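You operate a simulated robot arm through the tools that you are given. There is no shell and no other tool. Be economical: measure what you need, move in short steps, check, and stop when the job is done.

You are at the controls of a simulated two-armed robot. One attempt, no reset.

Task
Hold the teal case, lift the lens out, wipe it with the orange pad and put it back in.
Fine: the pad goes back to its place. Set down upright: lens, what you pick out. What is to be rubbed or washed off counts as gone when no trace of it is left.

It is judged by the outcome, as a careful person would: the job done as asked, and still so three seconds after it is handed in. It fails if anything else is knocked over, pushed out of place, dropped, spilled or broken.

Robot
Two 7-joint arms with two-finger parallel grippers on one trunk, on a base that drives. Base frame: it is fixed to the floor where the robot stands at the start and does not move with it; the origin is under the middle of the robot, x ahead of it, y to its left, z up; the surface under the hand at the start is at about z = 0.8. Units: m, rad, N and s.
The left shoulder is at the start at [0.06, 0.144, 0.94], the right one opposite. With the tool pointing down near the work surface each hand reaches from about 0.32 to 0.74 m from the robot's upright axis, wherever it stands, measured 20 degrees to its own side. Places, roughly: hollow of the lens case [0.5, 0.2, 0.8]. Payload 1.57 kg a hand.
The tool frame of a hand sits at the grasp point between the pads (the TCP): z along the fingers, y along the line on which they close. The tips reach 0.03 m beyond it. Largest opening 0.11 m; finger width 0.024, thickness 0.012; the body of the gripper, 0.048 by 0.112 m, starts 0.078 m behind the TCP.
Orientation is that of the tool frame in the base frame, as [roll, pitch, yaw] about the fixed x, y, z axes, in that order (R = Rz(yaw) Ry(pitch) Rx(roll)). With the fingers straight down and closing along the base's y, the tool's x points along the base's -x, its y along +y and its z along -z.

Tools
- The arms move only by the tool send_rows. It takes "left_deltas", "right_deltas" or both (then of equal length, played together; a hand with none holds still); each is one flat list of numbers, 7 for each row, row after row: the shift along the tool's x, y, z in m, then the turn, a rotation vector about the tool's x, y, z in rad, then the gripper command, from -1 (shut) to 1 (fully open), values between in proportion. In form: [tx, ty, tz, rx, ry, rz, grip, tx, ty, tz, rx, ry, rz, grip, ...]. A call has 1 to 8 rows; each row is the pose to reach, as a shift and turn from the pose commanded when the call began, along the tool's axes at that moment. Rows are played at 5 a second. More than 0.05 m and 0.15 rad between two rows, or a gripper value outside its range, and nothing of the call is played. A pose out of reach is approached as far as the arm can. The call stops where the force on the tool passes 40 N (or 10 N more than at its start, if that is more) or the arm is blocked; 0.2 s more then pass. The fingers move at their own pace (about 0.045 m/s each) and stop on an object; they squeeze with about 42 N. The grip force told is the motor's: it shows also when the fingers shut on nothing. Time passes only in rows, and 0.2 s behind the last, so rows that repeat a pose let the fingers close. The reply holds the time, the measured pose of the TCP, the force on the tool along the base axes, the opening and the grip force, in the units named above and with some noise, with the torque about the TCP (base axes, N m) and any sound that the robot's microphone picked up, and new pictures: "pictures" is both (left out), scene, wrist or none (wrist: the cameras of the hands that moved).
- Cameras (640 x 400 px; columns grow to the right, rows downward): "scene" is now at [0.0329, 0.0496, 1.5504]; the picture's right is [0.63, -0.77, 0.00], its down [-0.60, -0.49, -0.63] and it looks along [0.49, 0.40, -0.77] (base axes); focal length 272 px, centre (320, 200). "left" rides on the left gripper at [0.07, -0.016, -0.141] in its tool frame; the picture's right is [0.23, 0.97, 0.00], its down [-0.86, 0.20, -0.48] and it looks along [-0.47, 0.11, 0.88] (tool axes); focal length 222 px, centre (320, 200). "right" rides on the right gripper at [0.07, 0.016, -0.141] in its tool frame; the picture's right is [-0.23, 0.97, 0.00], its down [-0.85, -0.20, -0.48] and it looks along [-0.47, -0.11, 0.88] (tool axes); focal length 222 px, centre (320, 200). There is no depth. A picture from a camera that has moved, and an enlarged one, comes with that camera's place and axes in the base frame and with its lens.
- move_column(by): slides the trunk up (or, below 0, down) by that many m; the arms and the scene camera ride with it, the base frame stays. It gives what a move gives, with no picture.
- drive_base(legs): drives the robot by 1 to 6 legs, each [ahead, left, turn to the left] in m, m and rad, along the robot's own axes; the way and the turn of a leg run together, so that a leg with both is an arc; at most 1.5 m and 3.142 rad a leg. The arms and the cameras ride along, it lands a little off, and it stops where it bumps. It gives what a move gives, and a new picture of the scene camera.
- pan_tilt(pan, tilt): turns the head with the scene camera to pan (to the left, within 1.501 rad either way) and tilt (down, from -0.506 to 1.204), counted from straight ahead of the robot. It gives what a move gives, and a new picture of the scene camera.
- enlarge(camera, box): a new picture of the part [left, top, right, bottom] of that camera's present view, enlarged. It takes no simulated time.
- close_job(): hands the job in; it is judged then, once.

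Work in short steps. Places have to be worked out from the pictures, the camera data and where the tool is seen: move nearer, look again, correct. Check each grasp and each placing, and mend what went wrong. You have 120 turns and 260 pictures in all, those below and enlarged ones among them. Open the grippers and draw the arms clear of the work before you hand the job in, unless the task says otherwise; then end with one line.

The tools are called after "Emit:" as name(argument=value, ...) on one line, values as JSON. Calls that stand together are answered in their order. send_rows: Moves the arms, as the interface text tells. Its arguments: {"type":"object","properties":{"left_deltas":{"type":"array"},"right_deltas":{"type":"array"},"pictures":{"type":"string","enum":["both","scene","wrist","none"]}},"required":[]} The other tools are called the same way: move_column (by) slides the trunk up or down; drive_base (legs) drives the base; pan_tilt (pan, tilt) turns the head that bears the scene camera; enlarge (camera, box) takes an enlarged picture of a part of a camera's view; close_job () hands the job in.

At the start:

```text
clock: 0.0
left_position: [0.2541, 0.3846, 1.0922]
left_ee_rot: [-3.14, -0.002, 3.141]
left_force: [0.1, -0.3, 0.7]
left_ft_torque: [-0.02, -0.03, 0.02]
left_finger_gap: 0.11
left_grip_force: 0.1
right_position: [0.3862, 0.0482, 1.1218]
right_ee_rot: [3.141, 0.0, -3.142]
right_force: [0.8, -1.4, -0.4]
right_ft_torque: [0.03, -0.01, 0.03]
right_finger_gap: 0.1096
right_grip_force: 0.2
trunk travel left (down, up): [-0.539, 0.051]
robot x, y, heading: [0.0014, 0.0036, -0.003]
head pan, tilt: [0.688, 0.883]
```

scene: 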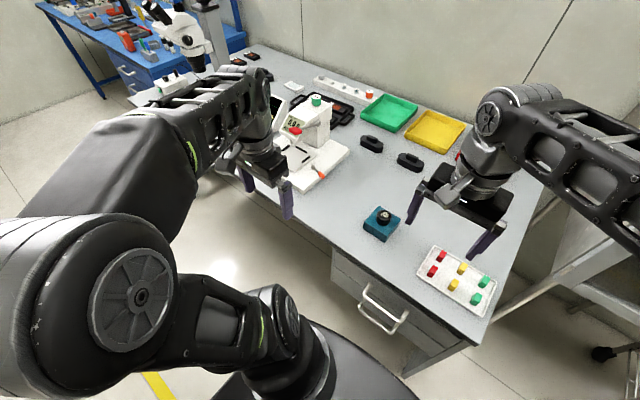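
right: 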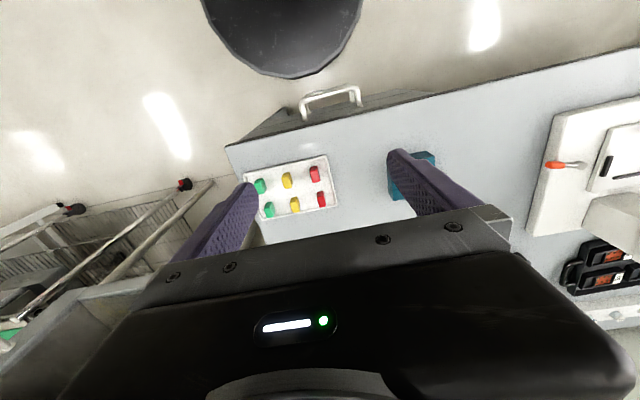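
left: 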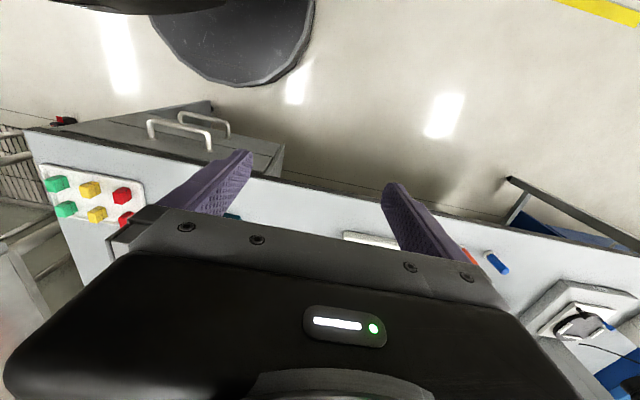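

I look closer at the teal case and search for the orange pad.

Emit:
enlarge(camera="scene", box=[340, 190, 420, 250])

Emit:
enlarge(camera="scene", box=[220, 60, 480, 220])

```text
6.67 times, centred on (380, 220) of scene
camera zoom: at [0.0329, 0.0496, 1.5504], right [0.63, -0.77, 0.0], down [-0.6, -0.49, -0.63], along [0.49, 0.4, -0.77], focal length 1810 px, centre (-80, 67)
```

zoom: 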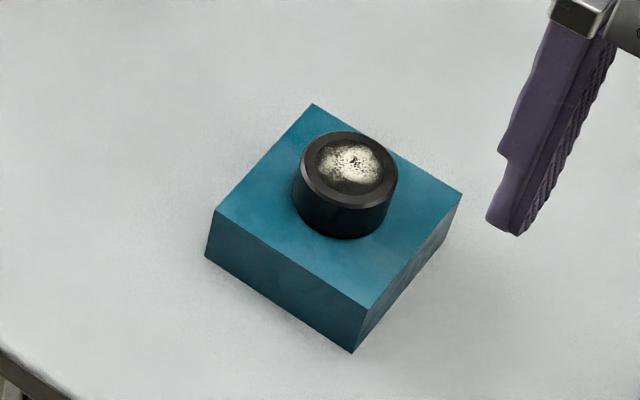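

```text
2.46 times, centred on (350, 140) of scene
camera zoom: at [0.0329, 0.0496, 1.5504], right [0.63, -0.77, 0.0], down [-0.6, -0.49, -0.63], along [0.49, 0.4, -0.77], focal length 668 px, centre (246, 348)
```

zoom: 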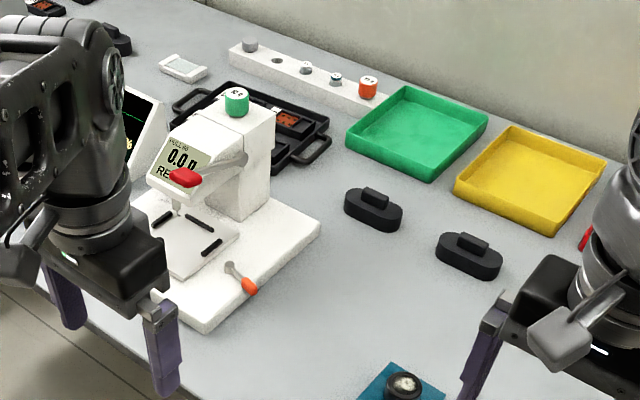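

The lens is dirty. Orange pad not obvious yet; I zoom in on the two black blocks, and look round behind the arms.

Emit:
enlarge(camera="scene", box=[345, 120, 435, 180])

Emit:
enlarge(camera="left", box=[320, 200, 640, 400])

Emit:
enlarge(camera="right", box=[500, 80, 640, 340])

Emit:
pan_tilt(pan=0.2, tilt=0.75)

```text
6.67 times, centred on (390, 150) of scene
camera zoom: at [0.0329, 0.0496, 1.5504], right [0.63, -0.77, 0.0], down [-0.6, -0.49, -0.63], along [0.49, 0.4, -0.77], focal length 1810 px, centre (-147, 533)
```

zoom: 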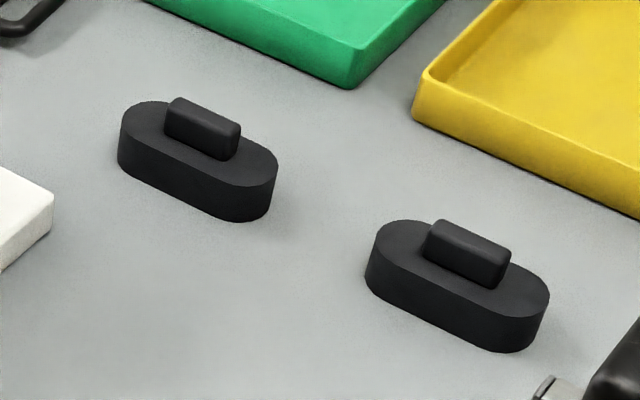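

```text
2.00 times, centred on (480, 300) of left
camera zoom: at [0.1856, 0.3685, 1.2349], right [-0.23, 0.97, 0.0], down [0.86, 0.2, 0.48], along [0.47, 0.11, -0.88], focal length 444 px, centre (0, 0)
```

zoom: 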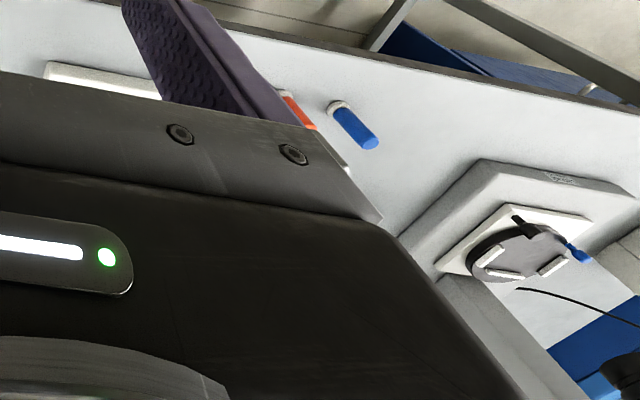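

```text
1.54 times, centred on (570, 210) of right
camera zoom: at [0.318, 0.0637, 1.2639], right [0.23, 0.97, 0.0], down [0.85, -0.2, 0.48], along [0.47, -0.11, -0.88], focal length 342 px, centre (-65, 185)
```

zoom: 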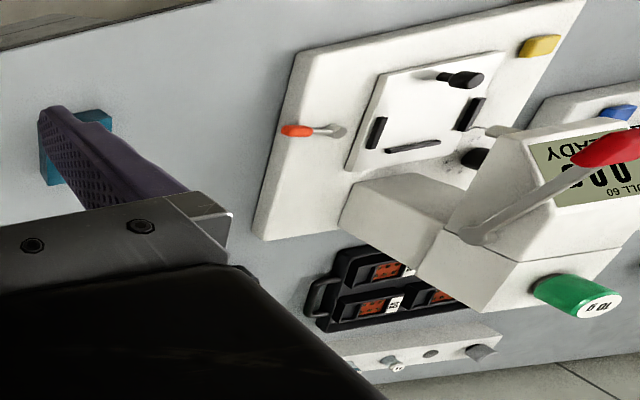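

```text
clock: 0.9
left_position: [0.2535, 0.3842, 1.0915]
left_ee_rot: [3.141, -0.002, -3.14]
left_force: [0.1, -0.4, 0.9]
left_ft_torque: [-0.02, 0.0, 0.02]
left_finger_gap: 0.1101
left_grip_force: 0.1
right_position: [0.3873, 0.0472, 1.1214]
right_ee_rot: [3.141, 0.001, 3.141]
right_force: [-0.5, -0.1, 0.4]
right_ft_torque: [0.01, 0.02, 0.01]
right_finger_gap: 0.1098
right_grip_force: 0.0
trunk travel left (down, up): [-0.539, 0.051]
robot x, y, heading: [0.001, 0.0016, -0.0]
head pan, tilt: [0.201, 0.75]
camera scene: at [0.0551, 0.0178, 1.561], right [0.2, -0.98, 0.0], down [-0.67, -0.14, -0.73], along [0.72, 0.15, -0.68], focal length 272 px, centre (320, 200)
```

scene: 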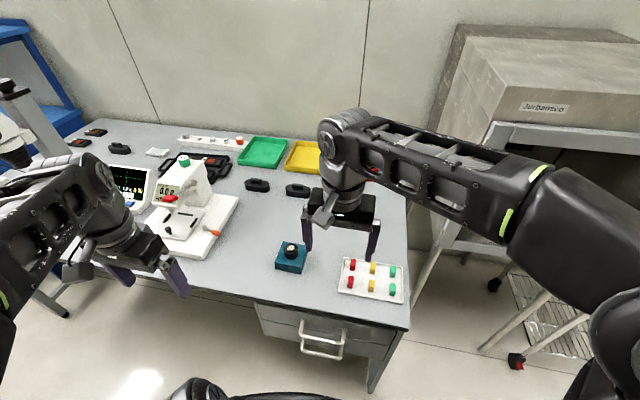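

I check the far-left objects and behind the right gripper.

Emit:
enlarge(camera="scene", box=[50, 110, 250, 235])

Emit:
enlarge(camera="scene", box=[300, 130, 420, 205])

Emit:
pan_tilt(pan=1.1, tilt=0.75)

```text
3.20 times, centred on (150, 172) of scene
camera zoom: at [0.0551, 0.0178, 1.561], right [0.2, -0.98, 0.0], down [-0.67, -0.14, -0.73], along [0.72, 0.15, -0.68], focal length 869 px, centre (864, 288)
```

zoom: 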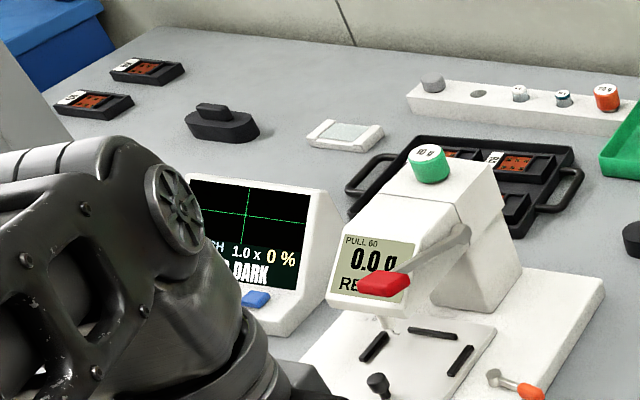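

```text
5.33 times, centred on (360, 168) of scene
camera zoom: at [0.0551, 0.0178, 1.561], right [0.2, -0.98, 0.0], down [-0.67, -0.14, -0.73], along [0.72, 0.15, -0.68], focal length 1448 px, centre (107, 373)
```

zoom: 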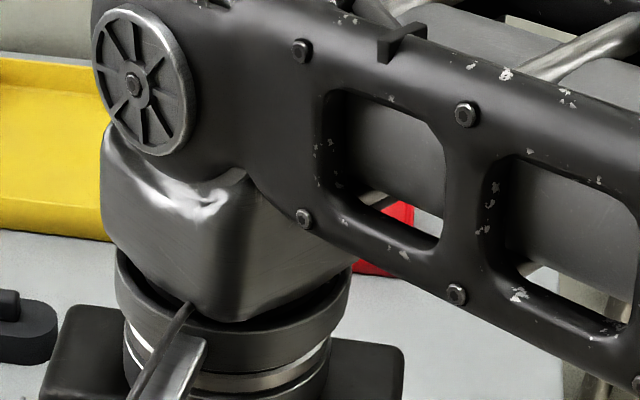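

```text
clock: 2.1
left_position: [0.255, 0.3837, 1.0921]
left_ee_rot: [-3.141, 0.0, -3.14]
left_force: [0.5, 0.4, 0.0]
left_ft_torque: [0.04, 0.04, 0.01]
left_finger_gap: 0.1102
left_grip_force: 0.0
right_position: [0.3875, 0.0479, 1.1223]
right_ee_rot: [-3.141, 0.0, 3.141]
right_force: [0.3, 0.8, 0.2]
right_ft_torque: [-0.04, 0.0, 0.02]
right_finger_gap: 0.1102
right_grip_force: 0.1
trunk travel left (down, up): [-0.539, 0.051]
robot x, y, heading: [-0.0023, -0.0029, -0.005]
head pan, tilt: [1.1, 0.75]
camera scene: at [0.0116, 0.075, 1.561], right [0.89, -0.45, 0.0], down [-0.31, -0.61, -0.73], along [0.33, 0.65, -0.68], focal length 272 px, centre (320, 200)
```

scene: 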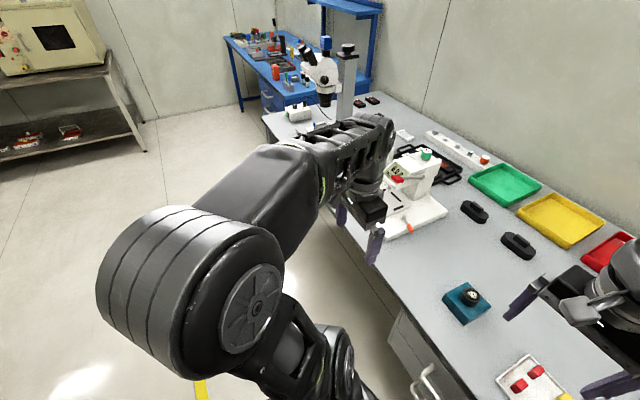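

Something orange and something blue lie on the far left, hidden behind the left hand. I move the left hand up and aside, with the pictures.

Emit:
send_rows(left_deltas=[0, -0.03, -0.03, 0, 0, 0, 1, 0, -0.06, -0.06, 0, 0, 0, 1, 0, -0.09, -0.09, 0, 0, 0, 1, 0, -0.12, -0.12, 0, 0, 0, 1, 0, -0.15, -0.15, 0, 0, 0, 1, 0, -0.18, -0.15, 0, 0, 0, 1])

```text
clock: 3.5
left_position: [0.3327, 0.1949, 1.1307]
left_ee_rot: [3.131, 0.004, -3.137]
left_force: [1.3, -2.0, 0.3]
left_ft_torque: [0.24, 0.04, 0.02]
left_finger_gap: 0.1098
left_grip_force: 0.1
left hand out of reach, approached as far as the arm can: row 2, 3, 4, 5, 6
right_position: [0.3899, 0.0438, 1.1212]
right_ee_rot: [3.137, -0.003, 3.14]
right_force: [0.5, -1.3, -0.7]
right_ft_torque: [0.09, 0.06, 0.0]
right_finger_gap: 0.1098
right_grip_force: 0.0
trunk travel left (down, up): [-0.539, 0.051]
robot x, y, heading: [-0.0002, -0.0027, -0.0]
head pan, tilt: [1.1, 0.75]
camera scene: at [0.014, 0.0704, 1.5612], right [0.89, -0.45, 0.0], down [-0.31, -0.61, -0.73], along [0.33, 0.65, -0.68], focal length 272 px, centre (320, 200)
camera left: at [0.2626, 0.1773, 1.2739], right [-0.23, 0.97, 0.01], down [0.85, 0.2, 0.48], along [0.47, 0.12, -0.88], focal length 222 px, centre (320, 200)
```

scene: 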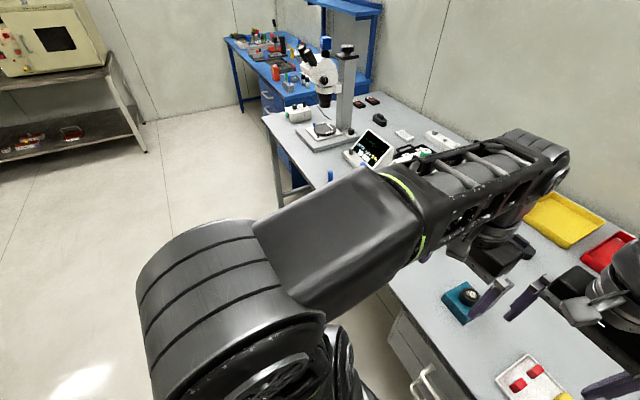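
left: 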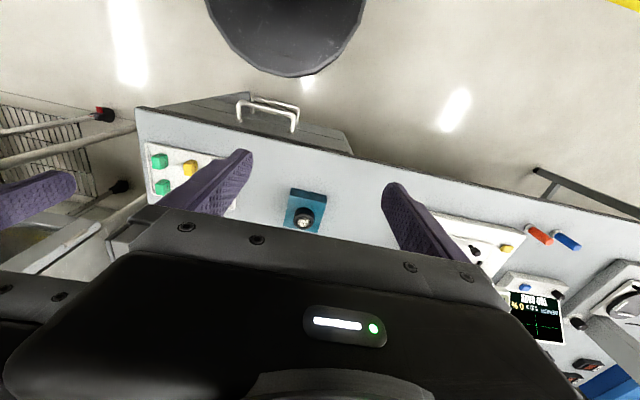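

An orange and a blue stubby item sit by the table edge. I zoom in.

Emit:
enlarge(camera="left", box=[500, 210, 600, 272])

Emit:
enlarge(camera="scene", box=[280, 90, 440, 190])

```text
6.40 times, centred on (550, 241) of left
camera zoom: at [0.2626, 0.1773, 1.2739], right [-0.23, 0.97, 0.01], down [0.85, 0.2, 0.48], along [0.47, 0.12, -0.88], focal length 1422 px, centre (-1152, -62)
```

zoom: 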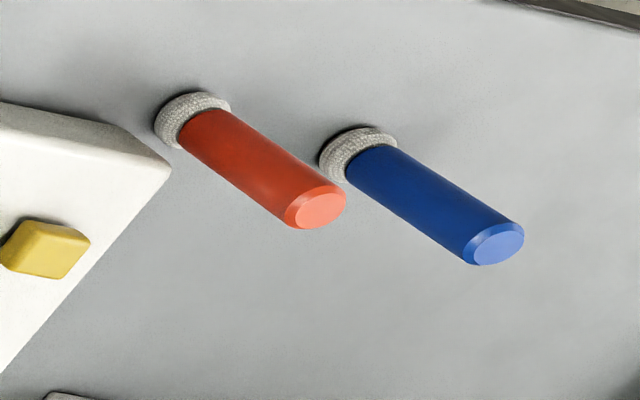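

```text
4.00 times, centred on (360, 140) of scene
camera zoom: at [0.014, 0.0704, 1.5612], right [0.89, -0.45, 0.0], down [-0.31, -0.61, -0.73], along [0.33, 0.65, -0.68], focal length 1086 px, centre (160, 440)
```

zoom: 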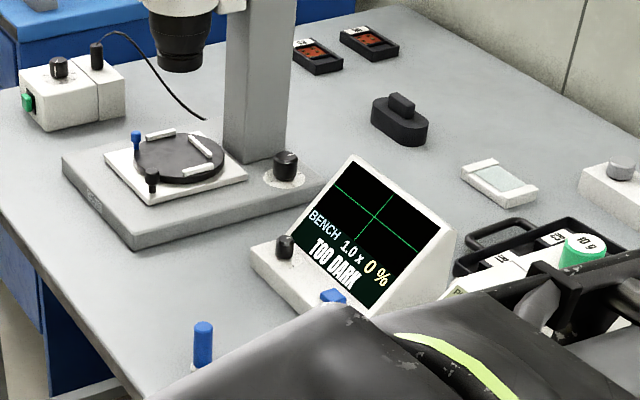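

Both pads are upright sticks with felt undersides; the orange one is at about (0.47, 0.79) beside the tester's corner, and the case is about 85 mm square at (0.55, 0.21). I bring the left hand back from the right one, then drive left so both lie in reach.

Emit:
send_rows(left_deltas=[0.01, 0.04, 0, 0, 0, 0, 1, 0.03, 0.08, 0, 0, 0, 0, 1, 0.05, 0.12, 0, 0, 0, 0, 1, 0.07, 0.16, 0, 0, 0, 0, 1, 0.07, 0.19, 0, 0, 0, 0, 1], pictures="none")

Emit:
drive_base(legs=[[0, 0.4, 0]])

Emit:
pan_tilt(pan=0.3, tilt=0.95)

```text
clock: 4.7
left_position: [0.258, 0.3904, 1.1306]
left_ee_rot: [-3.139, 0.0, -3.141]
left_force: [-0.4, 1.0, -0.2]
left_ft_torque: [-0.02, 0.0, -0.03]
left_finger_gap: 0.1102
left_grip_force: 0.1
left hand out of reach, approached as far as the arm can: row 2, 3, 4
right_position: [0.3863, 0.0502, 1.1222]
right_ee_rot: [-3.14, 0.0, 3.14]
right_force: [-0.4, -0.7, -0.7]
right_ft_torque: [0.0, 0.0, -0.02]
right_finger_gap: 0.1099
right_grip_force: 0.1
trunk travel left (down, up): [-0.539, 0.051]
robot x, y, heading: [0.001, -0.0003, -0.005]
head pan, tilt: [1.1, 0.75]
```

```text
clock: 7.2
left_position: [0.2581, 0.7861, 1.1311]
left_ee_rot: [-3.141, 0.0, -3.141]
left_force: [0.3, 0.5, -0.5]
left_ft_torque: [-0.03, -0.01, 0.0]
left_finger_gap: 0.1101
left_grip_force: 0.0
right_position: [0.387, 0.448, 1.1215]
right_ee_rot: [3.14, 0.002, 3.142]
right_force: [1.6, 0.6, 0.4]
right_ft_torque: [-0.01, 0.02, 0.0]
right_finger_gap: 0.1102
right_grip_force: 0.0
trunk travel left (down, up): [-0.539, 0.051]
robot x, y, heading: [0.0028, 0.3974, 0.0]
head pan, tilt: [1.1, 0.75]
camera scene: at [0.0116, 0.475, 1.5609], right [0.89, -0.45, 0.0], down [-0.31, -0.61, -0.73], along [0.33, 0.65, -0.68], focal length 272 px, centre (320, 200)
```

scene: 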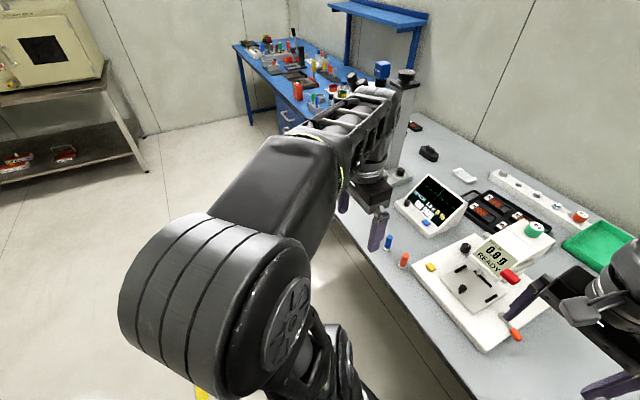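

```text
clock: 8.3
left_position: [0.2591, 0.7861, 1.1323]
left_ee_rot: [-3.141, -0.002, -3.141]
left_force: [0.1, 0.0, 0.3]
left_ft_torque: [0.04, 0.01, 0.0]
left_finger_gap: 0.1102
left_grip_force: 0.1
right_position: [0.3874, 0.4474, 1.1228]
right_ee_rot: [-3.14, 0.001, -3.141]
right_force: [0.5, 0.5, 0.1]
right_ft_torque: [-0.04, 0.01, 0.0]
right_finger_gap: 0.11
right_grip_force: 0.0
trunk travel left (down, up): [-0.539, 0.051]
robot x, y, heading: [0.0022, 0.3995, 0.001]
head pan, tilt: [0.3, 0.949]
camera scene: at [0.0434, 0.4217, 1.5455], right [0.3, -0.96, 0.0], down [-0.78, -0.24, -0.58], along [0.56, 0.17, -0.81], focal length 272 px, centre (320, 200)
```

scene: 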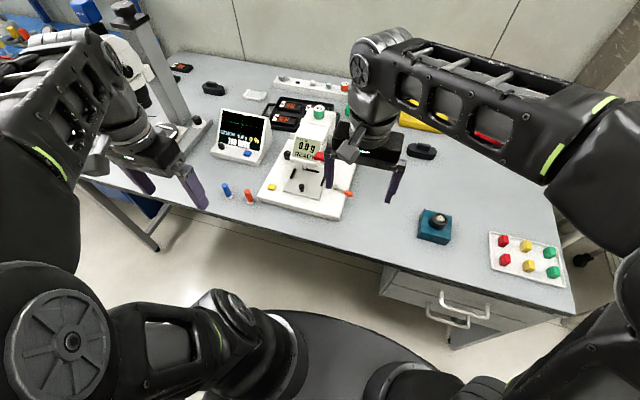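

Emit:
enlarge(camera="scene", box=[205, 165, 285, 215])

Emit:
enlarge(camera="scene", box=[400, 200, 480, 250])

```text
8.00 times, centred on (245, 190) of scene
camera zoom: at [0.0434, 0.4217, 1.5455], right [0.3, -0.96, 0.0], down [-0.78, -0.24, -0.58], along [0.56, 0.17, -0.81], focal length 2172 px, centre (920, 280)
```

zoom: 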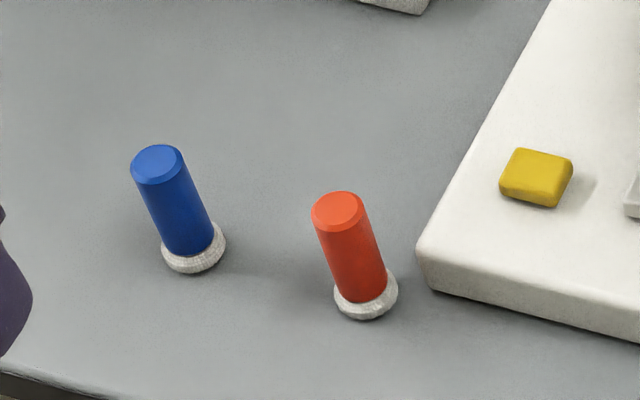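

```text
8.00 times, centred on (440, 225) of scene
camera zoom: at [0.0434, 0.4217, 1.5455], right [0.3, -0.96, 0.0], down [-0.78, -0.24, -0.58], along [0.56, 0.17, -0.81], focal length 2172 px, centre (-640, 0)
```

zoom: 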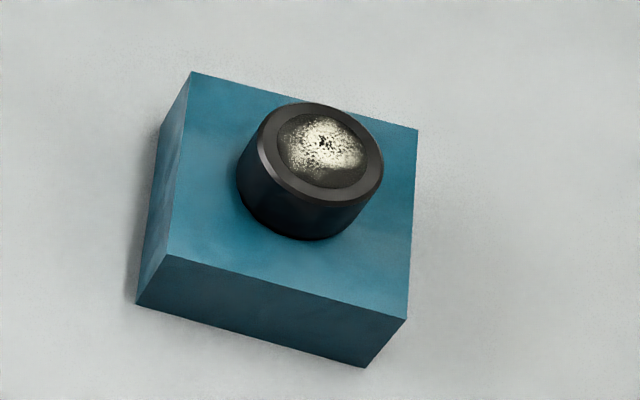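

The stick stands at (0.475, 0.795), top z≈0.869. The case is at about (0.553, 0.207), with its top at z≈0.836 and the lens top at about 0.865. The right hand will hold the case from the right side, leaning, and the left will take the lens from above. First I move the right hand over with a yaw.

Emit:
send_rows(right_deltas=[-0.015, -0.044, 0, 0, 0, 0.147, 1, -0.03, -0.088, 0, 0, 0, 0.294, 1, -0.045, -0.132, 0, 0, 0, 0.441, 1, -0.06, -0.176, 0, 0, 0, 0.588, 1, -0.075, -0.22, 0, 0, 0, 0.735, 1, -0.09, -0.264, 0, 0, 0, 0.882, 1, -0.105, -0.308, 0, 0, 0, 1.029, 1, -0.12, -0.35, 0, 0, 0, 1.176, 1], pictures="none")

```text
clock: 10.1
left_position: [0.2579, 0.7853, 1.131]
left_ee_rot: [3.141, -0.001, -3.141]
left_force: [0.6, 0.0, 0.0]
left_ft_torque: [0.01, -0.02, -0.01]
left_finger_gap: 0.11
left_grip_force: 0.2
right_position: [0.497, 0.1275, 1.1229]
right_ee_rot: [3.138, 0.001, 2.075]
right_force: [-0.6, -1.2, -0.4]
right_ft_torque: [0.01, -0.02, 0.03]
right_finger_gap: 0.11
right_grip_force: 0.0
right hand out of reach, approached as far as the arm can: row 8
trunk travel left (down, up): [-0.539, 0.051]
robot x, y, heading: [0.0039, 0.3964, -0.001]
head pan, tilt: [0.3, 0.949]
```

Slightly out of reach at that height; I lower it and finish the yaw.

Emit:
send_rows(right_deltas=[-0.012, 0.007, 0.025, 0, 0, 0.125, 1, -0.025, 0.014, 0.05, 0, 0, 0.25, 1, -0.037, 0.021, 0.075, 0, 0, 0.375, 1, -0.05, 0.029, 0.1, 0, 0, 0.5, 1], pictures="none")

```text
clock: 11.1
left_position: [0.259, 0.7857, 1.1304]
left_ee_rot: [-3.141, 0.0, 3.141]
left_force: [0.1, 0.1, 0.6]
left_ft_torque: [-0.01, 0.03, 0.02]
left_finger_gap: 0.1099
left_grip_force: 0.0
right_position: [0.5478, 0.0975, 1.0205]
right_ee_rot: [3.139, 0.0, 1.574]
right_force: [-0.1, 0.5, 0.1]
right_ft_torque: [-0.03, 0.01, 0.02]
right_finger_gap: 0.1099
right_grip_force: 0.1
trunk travel left (down, up): [-0.539, 0.051]
robot x, y, heading: [-0.0033, 0.3971, -0.001]
head pan, tilt: [0.3, 0.949]
```

Now lean the hand 45° to the right while lowering.

Emit:
send_rows(right_deltas=[-0.005, 0.001, 0.012, 0, 0.131, 0, 1, -0.01, 0.002, 0.024, 0, 0.262, 0, 1, -0.015, 0.003, 0.036, 0, 0.393, 0, 1, -0.02, 0.004, 0.048, 0, 0.524, 0, 1, -0.025, 0.005, 0.06, 0, 0.655, 0, 1, -0.03, 0.005, 0.07, 0, 0.785, 0, 1])

```text
clock: 12.5
left_position: [0.2593, 0.7884, 1.1304]
left_ee_rot: [-3.139, 0.001, -3.14]
left_force: [-0.4, 0.3, 0.6]
left_ft_torque: [-0.07, 0.03, -0.03]
left_finger_gap: 0.1099
left_grip_force: 0.0
right_position: [0.5491, 0.078, 0.9521]
right_ee_rot: [-3.119, -0.684, 1.576]
right_force: [-0.9, 0.8, 0.6]
right_ft_torque: [-0.06, 0.01, 0.01]
right_finger_gap: 0.1101
right_grip_force: 0.0
right hand out of reach, approached as far as the arm can: row 6
trunk travel left (down, up): [-0.539, 0.051]
robot x, y, heading: [0.0001, 0.4017, 0.002]
head pan, tilt: [0.3, 0.949]
camera scene: at [0.0437, 0.4242, 1.5455], right [0.3, -0.96, 0.0], down [-0.78, -0.24, -0.58], along [0.56, 0.17, -0.81], focal length 272 px, centre (320, 200)
camera right: at [0.5693, 0.0438, 1.1067], right [0.97, -0.16, -0.16], down [-0.18, -0.97, -0.17], along [-0.13, 0.19, -0.97], focal length 222 px, centre (320, 200)
```

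scene: 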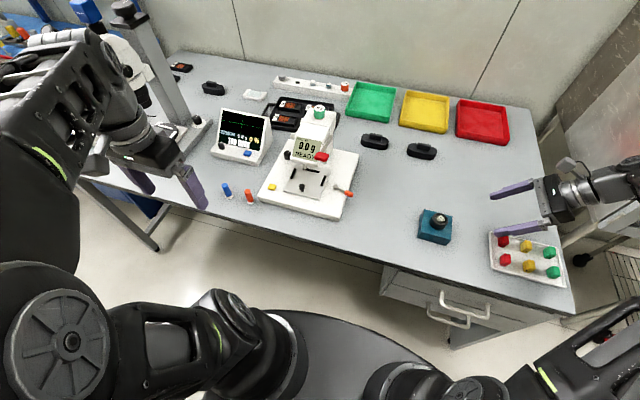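
right: 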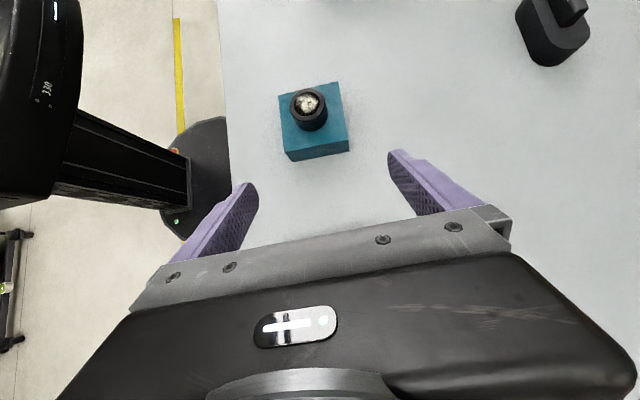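

The hand settled at a 39° lean, which will do. The case lies almost straight along the fingers; I advance half-way and look.

Emit:
send_rows(right_deltas=[0, 0, 0.025, 0, 0, 0, 1, 0, 0, 0.05, 0, 0, 0, 1, 0, 0, 0.075, 0, 0, 0, 1])

Emit:
enlarge(camera="scene", box=[400, 180, 528, 260])

```text
clock: 13.3
left_position: [0.2574, 0.7871, 1.1309]
left_ee_rot: [-3.14, 0.0, 3.141]
left_force: [-0.1, 0.7, 0.9]
left_ft_torque: [-0.03, 0.0, 0.0]
left_finger_gap: 0.1099
left_grip_force: 0.0
right_position: [0.5467, 0.1256, 0.895]
right_ee_rot: [-3.12, -0.686, 1.574]
right_force: [-0.2, 0.2, 0.0]
right_ft_torque: [-0.02, 0.01, 0.03]
right_finger_gap: 0.1101
right_grip_force: 0.1
trunk travel left (down, up): [-0.539, 0.051]
robot x, y, heading: [0.0033, 0.3981, 0.001]
head pan, tilt: [0.3, 0.949]
camera scene: at [0.0438, 0.4219, 1.5455], right [0.3, -0.96, 0.0], down [-0.78, -0.24, -0.58], along [0.56, 0.17, -0.81], focal length 272 px, centre (320, 200)
camera right: at [0.567, 0.0897, 1.0483], right [0.97, -0.16, -0.16], down [-0.18, -0.97, -0.17], along [-0.13, 0.19, -0.97], focal length 222 px, centre (320, 200)
```

scene: 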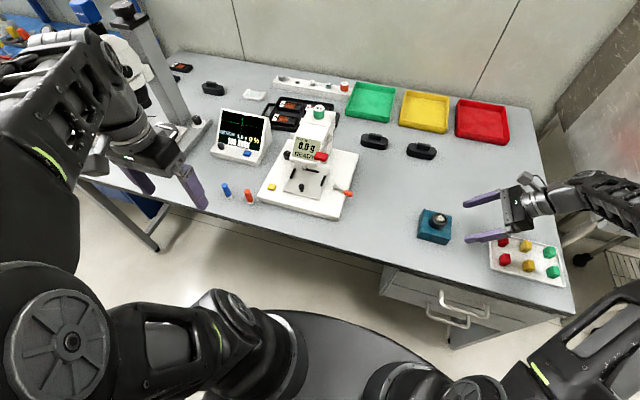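
right: 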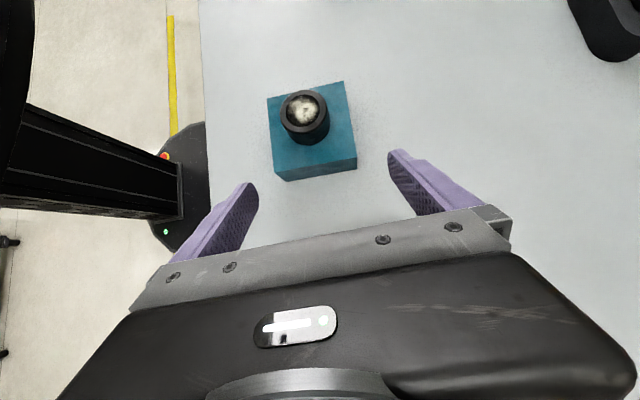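

```text
5.00 times, centred on (464, 220) of scene
camera zoom: at [0.0438, 0.4219, 1.5455], right [0.3, -0.96, 0.0], down [-0.78, -0.24, -0.58], along [0.56, 0.17, -0.81], focal length 1358 px, centre (-400, 100)
```

zoom: 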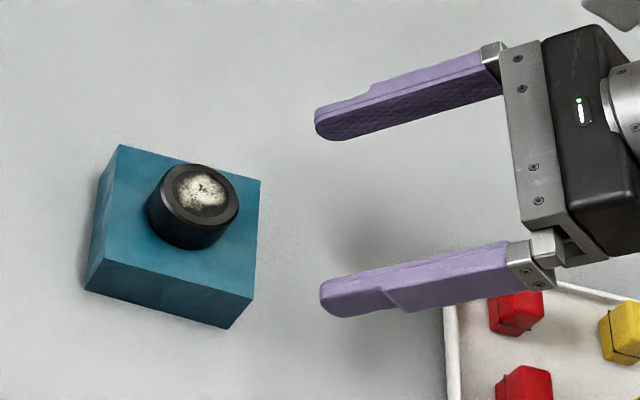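

The fingers line up; the case is about 5 mm toward the robot from the grip axis. I advance around it.

Emit:
send_rows(right_deltas=[-0.001, -0.005, 0.025, 0, 0, 0, 1, -0.002, -0.005, 0.05, 0, 0, 0, 1, -0.003, -0.005, 0.07, 0, 0, 0, 1])

Emit:
enlarge(camera="scene", box=[400, 180, 528, 260])

```text
clock: 14.1
left_position: [0.2582, 0.7862, 1.132]
left_ee_rot: [-3.14, -0.001, 3.141]
left_force: [-0.1, 0.0, -0.7]
left_ft_torque: [0.01, 0.0, 0.01]
left_finger_gap: 0.11
left_grip_force: 0.0
right_position: [0.5416, 0.1673, 0.8381]
right_ee_rot: [-3.118, -0.686, 1.575]
right_force: [-0.3, 0.7, 0.0]
right_ft_torque: [-0.01, 0.03, 0.03]
right_finger_gap: 0.1098
right_grip_force: 0.1
trunk travel left (down, up): [-0.539, 0.051]
robot x, y, heading: [-0.0004, 0.3992, -0.004]
head pan, tilt: [0.3, 0.949]
camera scene: at [0.0437, 0.4217, 1.5455], right [0.3, -0.96, 0.0], down [-0.78, -0.24, -0.58], along [0.56, 0.17, -0.81], focal length 272 px, centre (320, 200)
camera right: at [0.5608, 0.1321, 0.9926], right [0.97, -0.16, -0.16], down [-0.18, -0.97, -0.17], along [-0.13, 0.19, -0.97], focal length 222 px, centre (320, 200)
```

scene: 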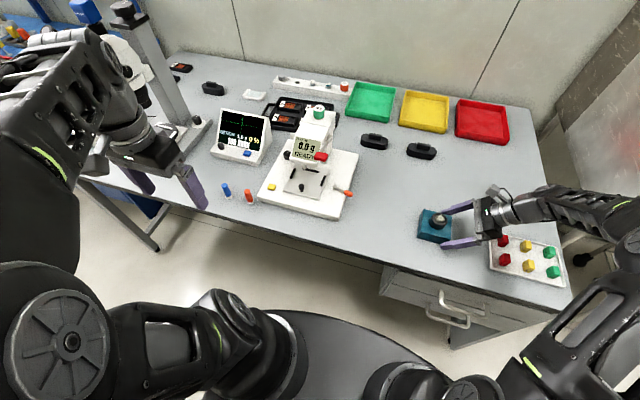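
right: 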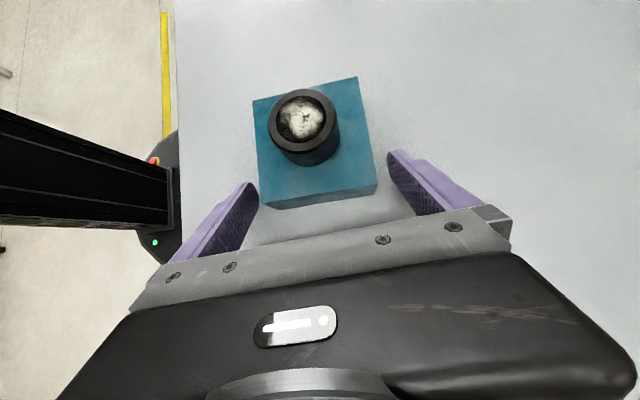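

```text
5.00 times, centred on (464, 220) of scene
camera zoom: at [0.0437, 0.4217, 1.5455], right [0.3, -0.96, 0.0], down [-0.78, -0.24, -0.58], along [0.56, 0.17, -0.81], focal length 1358 px, centre (-400, 100)
```

zoom: 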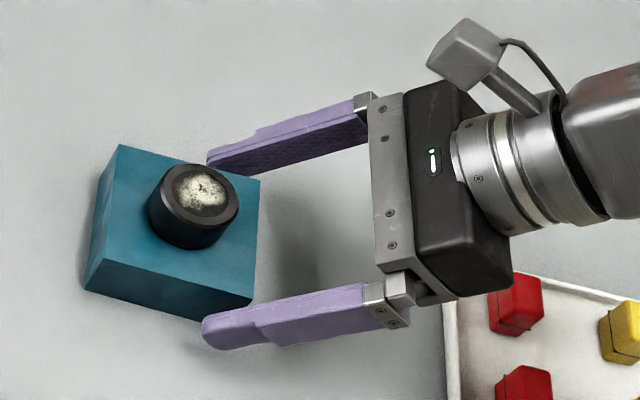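

The fingers straddle the case. I close the right gripper on it.

Emit:
send_rows(right_deltas=[0, 0, 0, 0, 0, 0, 0.6, 0, 0, 0, 0, 0, 0, 0.4, 0, 0, 0, 0, 0, 0, 0.2, 0, 0, 0, 0, 0, 0, 0.2])

Emit:
enlarge(camera="scene", box=[400, 180, 528, 260])

```text
clock: 15.1
left_position: [0.2575, 0.7855, 1.1314]
left_ee_rot: [-3.141, -0.001, 3.14]
left_force: [0.4, -0.1, 0.3]
left_ft_torque: [0.03, -0.02, -0.01]
left_finger_gap: 0.1101
left_grip_force: 0.1
right_position: [0.5405, 0.1674, 0.8385]
right_ee_rot: [-3.118, -0.685, 1.575]
right_force: [0.5, 0.7, 0.2]
right_ft_torque: [0.02, -0.04, 0.01]
right_finger_gap: 0.0851
right_grip_force: 35.5
trunk travel left (down, up): [-0.539, 0.051]
robot x, y, heading: [0.0001, 0.4024, 0.001]
head pan, tilt: [0.3, 0.949]
camera scene: at [0.0436, 0.4216, 1.5455], right [0.3, -0.96, 0.0], down [-0.78, -0.24, -0.58], along [0.56, 0.17, -0.81], focal length 272 px, centre (320, 200)
camera right: at [0.5608, 0.1318, 0.9926], right [0.97, -0.16, -0.16], down [-0.18, -0.97, -0.17], along [-0.13, 0.19, -0.97], focal length 222 px, centre (320, 200)
```

scene: 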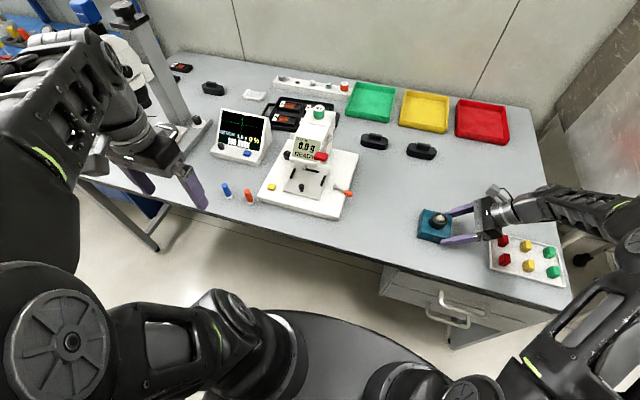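
right: 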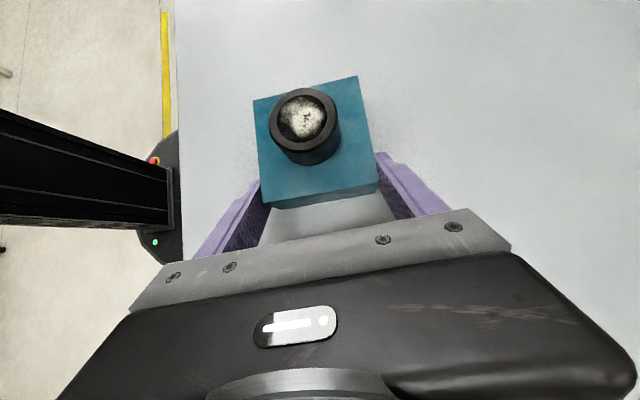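

```text
5.00 times, centred on (464, 220) of scene
camera zoom: at [0.0436, 0.4216, 1.5455], right [0.3, -0.96, 0.0], down [-0.78, -0.24, -0.58], along [0.56, 0.17, -0.81], focal length 1358 px, centre (-400, 100)
```

zoom: 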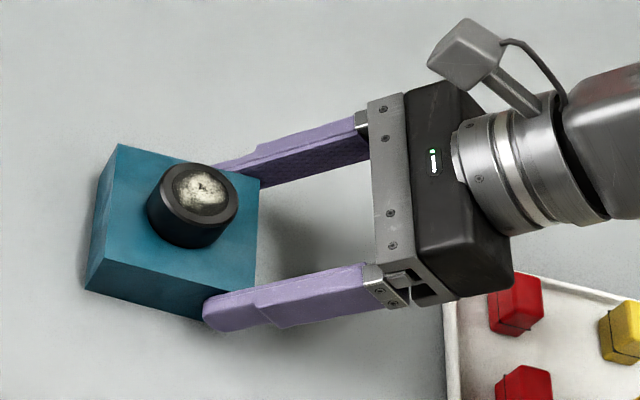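

The case is held (0.085 m opening). Now the left hand comes across, turning to close along x with its camera on the left side.

Emit:
send_rows(left_deltas=[-0.01, -0.044, 0.003, 0, 0, 0.147, 1, -0.02, -0.088, 0.006, 0, 0, 0.294, 1, -0.03, -0.132, 0.01, 0, 0, 0.441, 1, -0.04, -0.176, 0.014, 0, 0, 0.588, 1, -0.05, -0.22, 0.018, 0, 0, 0.735, 1, -0.06, -0.264, 0.022, 0, 0, 0.882, 1, -0.075, -0.308, 0.026, 0, 0, 1.029, 1, -0.09, -0.35, 0.03, 0, 0, 1.176, 1], pictures="none")

```text
clock: 16.9
left_position: [0.3477, 0.4347, 1.1003]
left_ee_rot: [-3.14, -0.001, 1.965]
left_force: [0.0, 0.0, -0.8]
left_ft_torque: [0.0, -0.01, 0.0]
left_finger_gap: 0.1099
left_grip_force: 0.0
right_position: [0.5405, 0.1681, 0.8385]
right_ee_rot: [-3.12, -0.689, 1.576]
right_force: [0.5, -0.6, -0.7]
right_ft_torque: [-0.1, -0.01, 0.03]
right_finger_gap: 0.085
right_grip_force: 41.8
trunk travel left (down, up): [-0.539, 0.051]
robot x, y, heading: [0.0032, 0.3967, 0.001]
head pan, tilt: [0.3, 0.949]
```

Emit:
send_rows(left_deltas=[-0.0376, 0.0142, 0.01, 0, 0, 0.056, 1, -0.0751, 0.0284, 0.02, 0, 0, 0.113, 1, -0.1127, 0.0426, 0.03, 0, 0, 0.169, 1, -0.15, 0.0568, 0.04, 0, 0, 0.225, 1, -0.188, 0.071, 0.05, 0, 0, 0.281, 1, -0.2254, 0.0853, 0.06, 0, 0, 0.338, 1, -0.263, 0.0995, 0.07, 0, 0, 0.394, 1])

Emit:
enlarge(camera="scene", box=[360, 140, 520, 240])

```text
clock: 18.5
left_position: [0.5157, 0.2639, 1.0402]
left_ee_rot: [3.14, 0.001, 1.626]
left_force: [-0.3, 0.1, -1.2]
left_ft_torque: [-0.03, 0.0, 0.01]
left_finger_gap: 0.1097
left_grip_force: 0.1
left hand out of reach, approached as far as the arm can: row 7
right_position: [0.5413, 0.1699, 0.8383]
right_ee_rot: [-3.12, -0.685, 1.576]
right_force: [-0.7, 0.5, -0.1]
right_ft_torque: [0.05, -0.07, 0.0]
right_finger_gap: 0.0849
right_grip_force: 42.2
trunk travel left (down, up): [-0.539, 0.051]
robot x, y, heading: [-0.0018, 0.3985, 0.001]
head pan, tilt: [0.3, 0.949]
camera scene: at [0.0447, 0.4241, 1.5454], right [0.3, -0.96, 0.0], down [-0.78, -0.24, -0.58], along [0.56, 0.17, -0.81], focal length 272 px, centre (320, 200)
camera left: at [0.4955, 0.3326, 1.1831], right [0.96, 0.28, 0.0], down [0.25, -0.84, 0.48], along [0.14, -0.46, -0.88], focal length 222 px, centre (320, 200)
```

scene: 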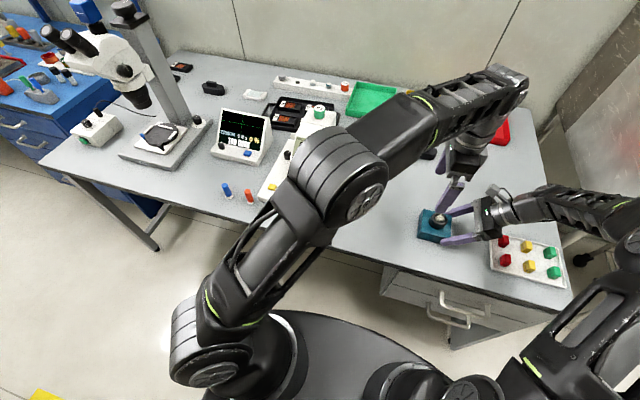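
left: 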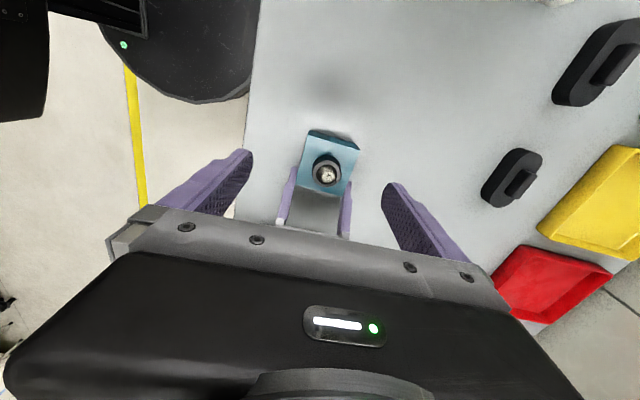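

```text
4.00 times, centred on (440, 190) of scene
camera zoom: at [0.0447, 0.4241, 1.5454], right [0.3, -0.96, 0.0], down [-0.78, -0.24, -0.58], along [0.56, 0.17, -0.81], focal length 1086 px, centre (-160, 240)
```

zoom: 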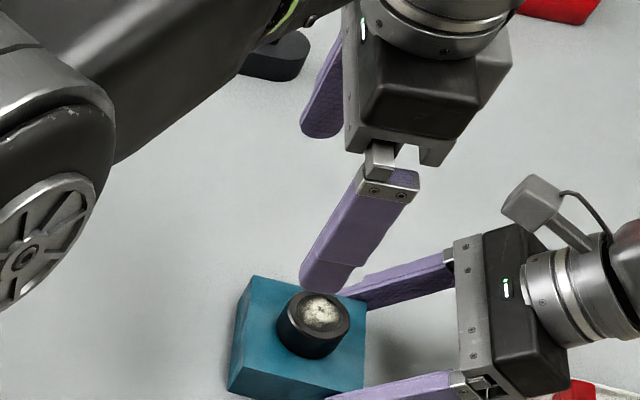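

The lens is at (0.541, 0.2115) by the left camera, matching the right hand. I align above it and lower to z≈0.93.

Emit:
send_rows(left_deltas=[-0.018, 0.007, 0.027, 0, 0, 0.018, 1, -0.036, 0.015, 0.055, 0, 0, 0.036, 0.7, -0.052, 0.022, 0.082, 0, 0, 0.055, 0.45, -0.052, 0.022, 0.11, 0, 0, 0.055, 0.45])

Emit:
enlarge(camera="left", box=[240, 100, 400, 200])

Emit:
enlarge(camera="scene", box=[360, 150, 520, 250])

```text
clock: 19.5
left_position: [0.5381, 0.2104, 0.931]
left_ee_rot: [3.14, 0.002, 1.573]
left_force: [-0.4, -0.5, -0.2]
left_ft_torque: [0.0, 0.0, -0.01]
left_finger_gap: 0.0798
left_grip_force: 0.0
right_position: [0.5409, 0.1666, 0.8386]
right_ee_rot: [-3.119, -0.687, 1.574]
right_force: [0.3, 0.5, 1.1]
right_ft_torque: [0.04, -0.11, -0.02]
right_finger_gap: 0.0848
right_grip_force: 42.0
trunk travel left (down, up): [-0.539, 0.051]
robot x, y, heading: [0.0013, 0.398, -0.0]
head pan, tilt: [0.3, 0.949]
camera scene: at [0.0436, 0.4214, 1.5455], right [0.3, -0.96, 0.0], down [-0.78, -0.24, -0.58], along [0.56, 0.17, -0.81], focal length 272 px, centre (320, 200)
camera left: at [0.5227, 0.281, 1.0736], right [0.97, 0.23, 0.0], down [0.2, -0.85, 0.48], along [0.11, -0.47, -0.88], focal length 222 px, centre (320, 200)
```

scene: 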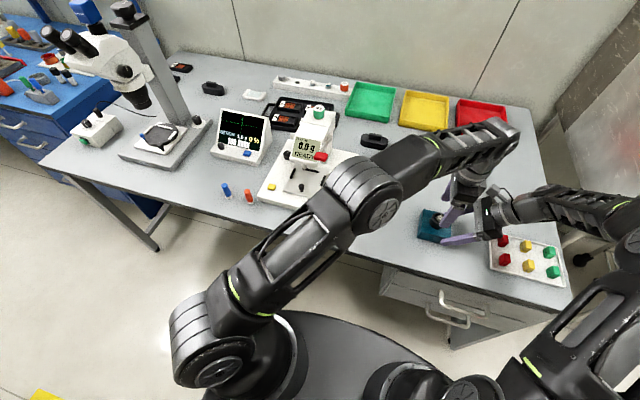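
left: 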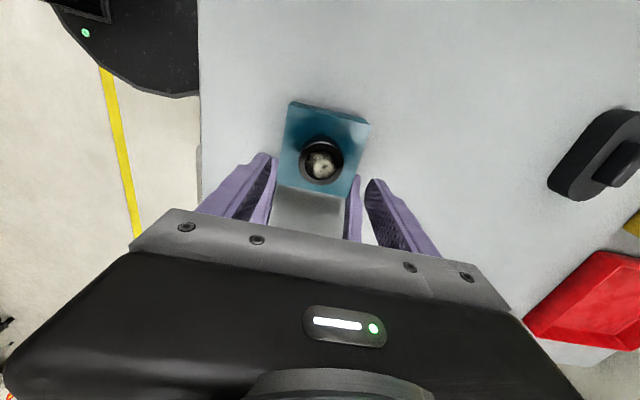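

```text
4.00 times, centred on (320, 150) of left
camera zoom: at [0.5227, 0.281, 1.0736], right [0.97, 0.23, 0.0], down [0.2, -0.85, 0.48], along [0.11, -0.47, -0.88], focal length 888 px, centre (320, 400)
```

zoom: 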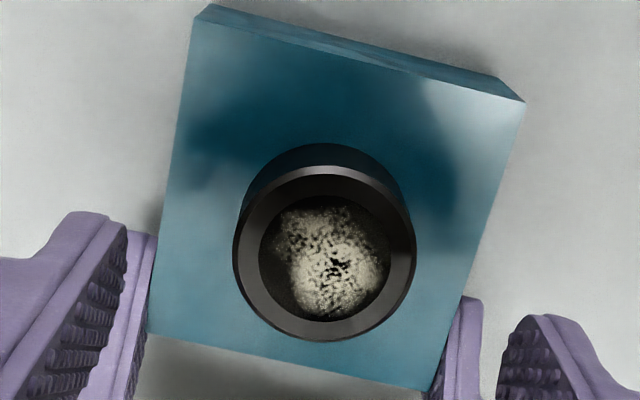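

```text
4.00 times, centred on (440, 200) of scene
camera zoom: at [0.0436, 0.4214, 1.5455], right [0.3, -0.96, 0.0], down [-0.78, -0.24, -0.58], along [0.56, 0.17, -0.81], focal length 1086 px, centre (-160, 200)
```

zoom: 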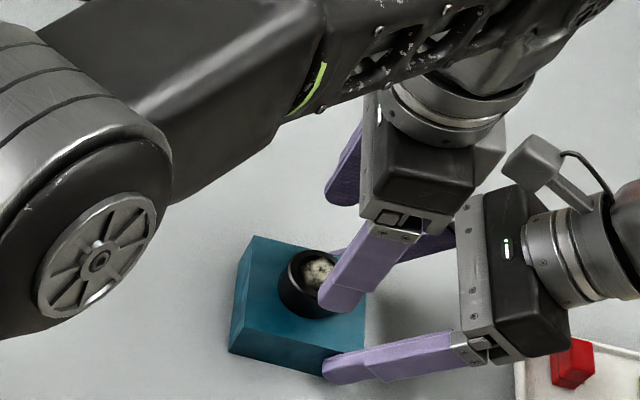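

Lens centre is within 2 mm of the grip axis; ring diameter about 45 mm. I descend straddling it.

Emit:
send_rows(left_deltas=[-0.001, 0.002, 0.02, 0, 0, 0, 0.45, -0.001, 0.002, 0.04, 0, 0, 0, 0.45, -0.001, 0.002, 0.052, 0, 0, 0, 0.45, -0.001, 0.002, 0.058, 0, 0, 0, 0.45])

Emit:
enlarge(camera="left", box=[200, 80, 440, 230])

Emit:
enlarge(camera="right", box=[200, 50, 440, 230])

```text
clock: 20.5
left_position: [0.5399, 0.2092, 0.8727]
left_ee_rot: [3.14, 0.001, 1.573]
left_force: [0.5, 0.0, -0.5]
left_ft_torque: [0.0, -0.03, 0.01]
left_finger_gap: 0.0798
left_grip_force: 0.2
right_position: [0.5403, 0.1676, 0.8381]
right_ee_rot: [-3.12, -0.687, 1.574]
right_force: [-0.7, -1.2, 0.2]
right_ft_torque: [0.07, -0.13, 0.0]
right_finger_gap: 0.0847
right_grip_force: 42.1
trunk travel left (down, up): [-0.539, 0.051]
robot x, y, heading: [-0.0026, 0.3957, 0.003]
head pan, tilt: [0.3, 0.949]
camera scene: at [0.0434, 0.4214, 1.5455], right [0.3, -0.96, 0.0], down [-0.78, -0.24, -0.58], along [0.56, 0.17, -0.81], focal length 272 px, centre (320, 200)
camera left: at [0.524, 0.2797, 1.015], right [0.97, 0.23, 0.0], down [0.2, -0.85, 0.48], along [0.11, -0.47, -0.88], focal length 222 px, centre (320, 200)
```

scene: 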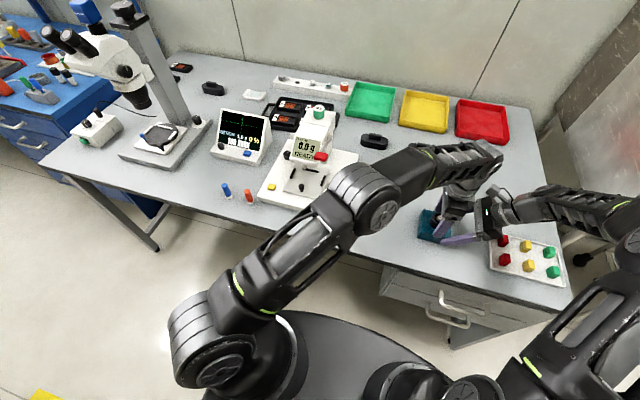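
left: 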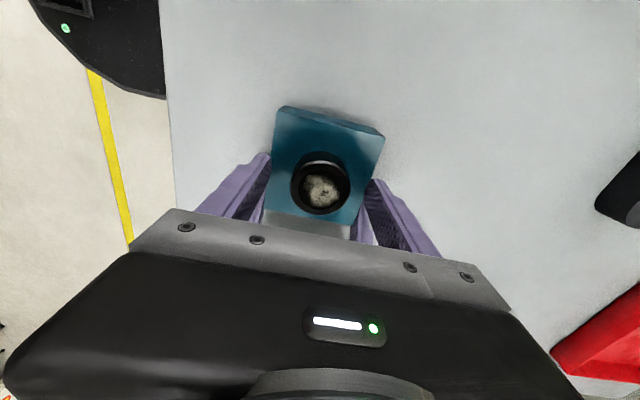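

```text
2.67 times, centred on (320, 155) of left
camera zoom: at [0.524, 0.2797, 1.015], right [0.97, 0.23, 0.0], down [0.2, -0.85, 0.48], along [0.11, -0.47, -0.88], focal length 592 px, centre (320, 320)
```

zoom: 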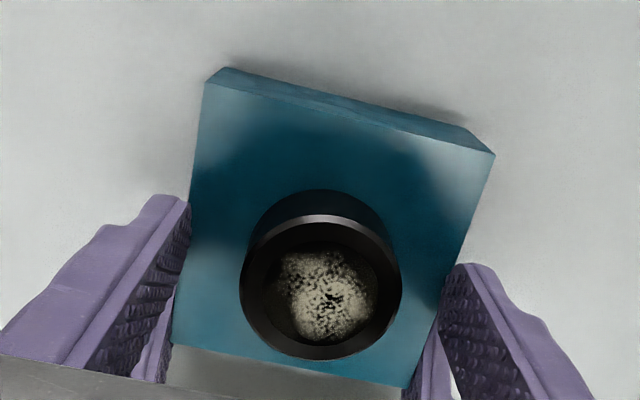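

```text
2.22 times, centred on (320, 140) of right
camera zoom: at [0.5607, 0.1317, 0.9928], right [0.97, -0.16, -0.16], down [-0.18, -0.97, -0.17], along [-0.13, 0.19, -0.97], focal length 494 px, centre (320, 333)
```

zoom: 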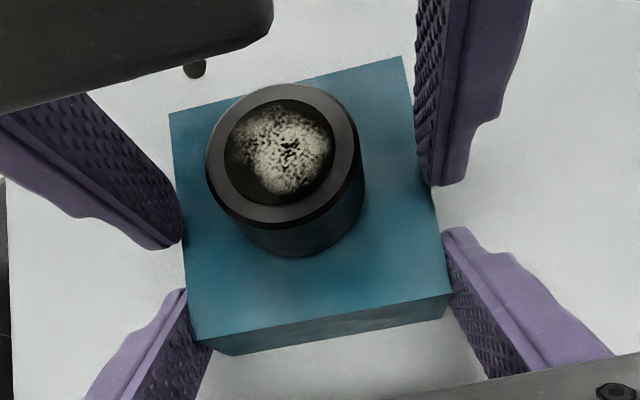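

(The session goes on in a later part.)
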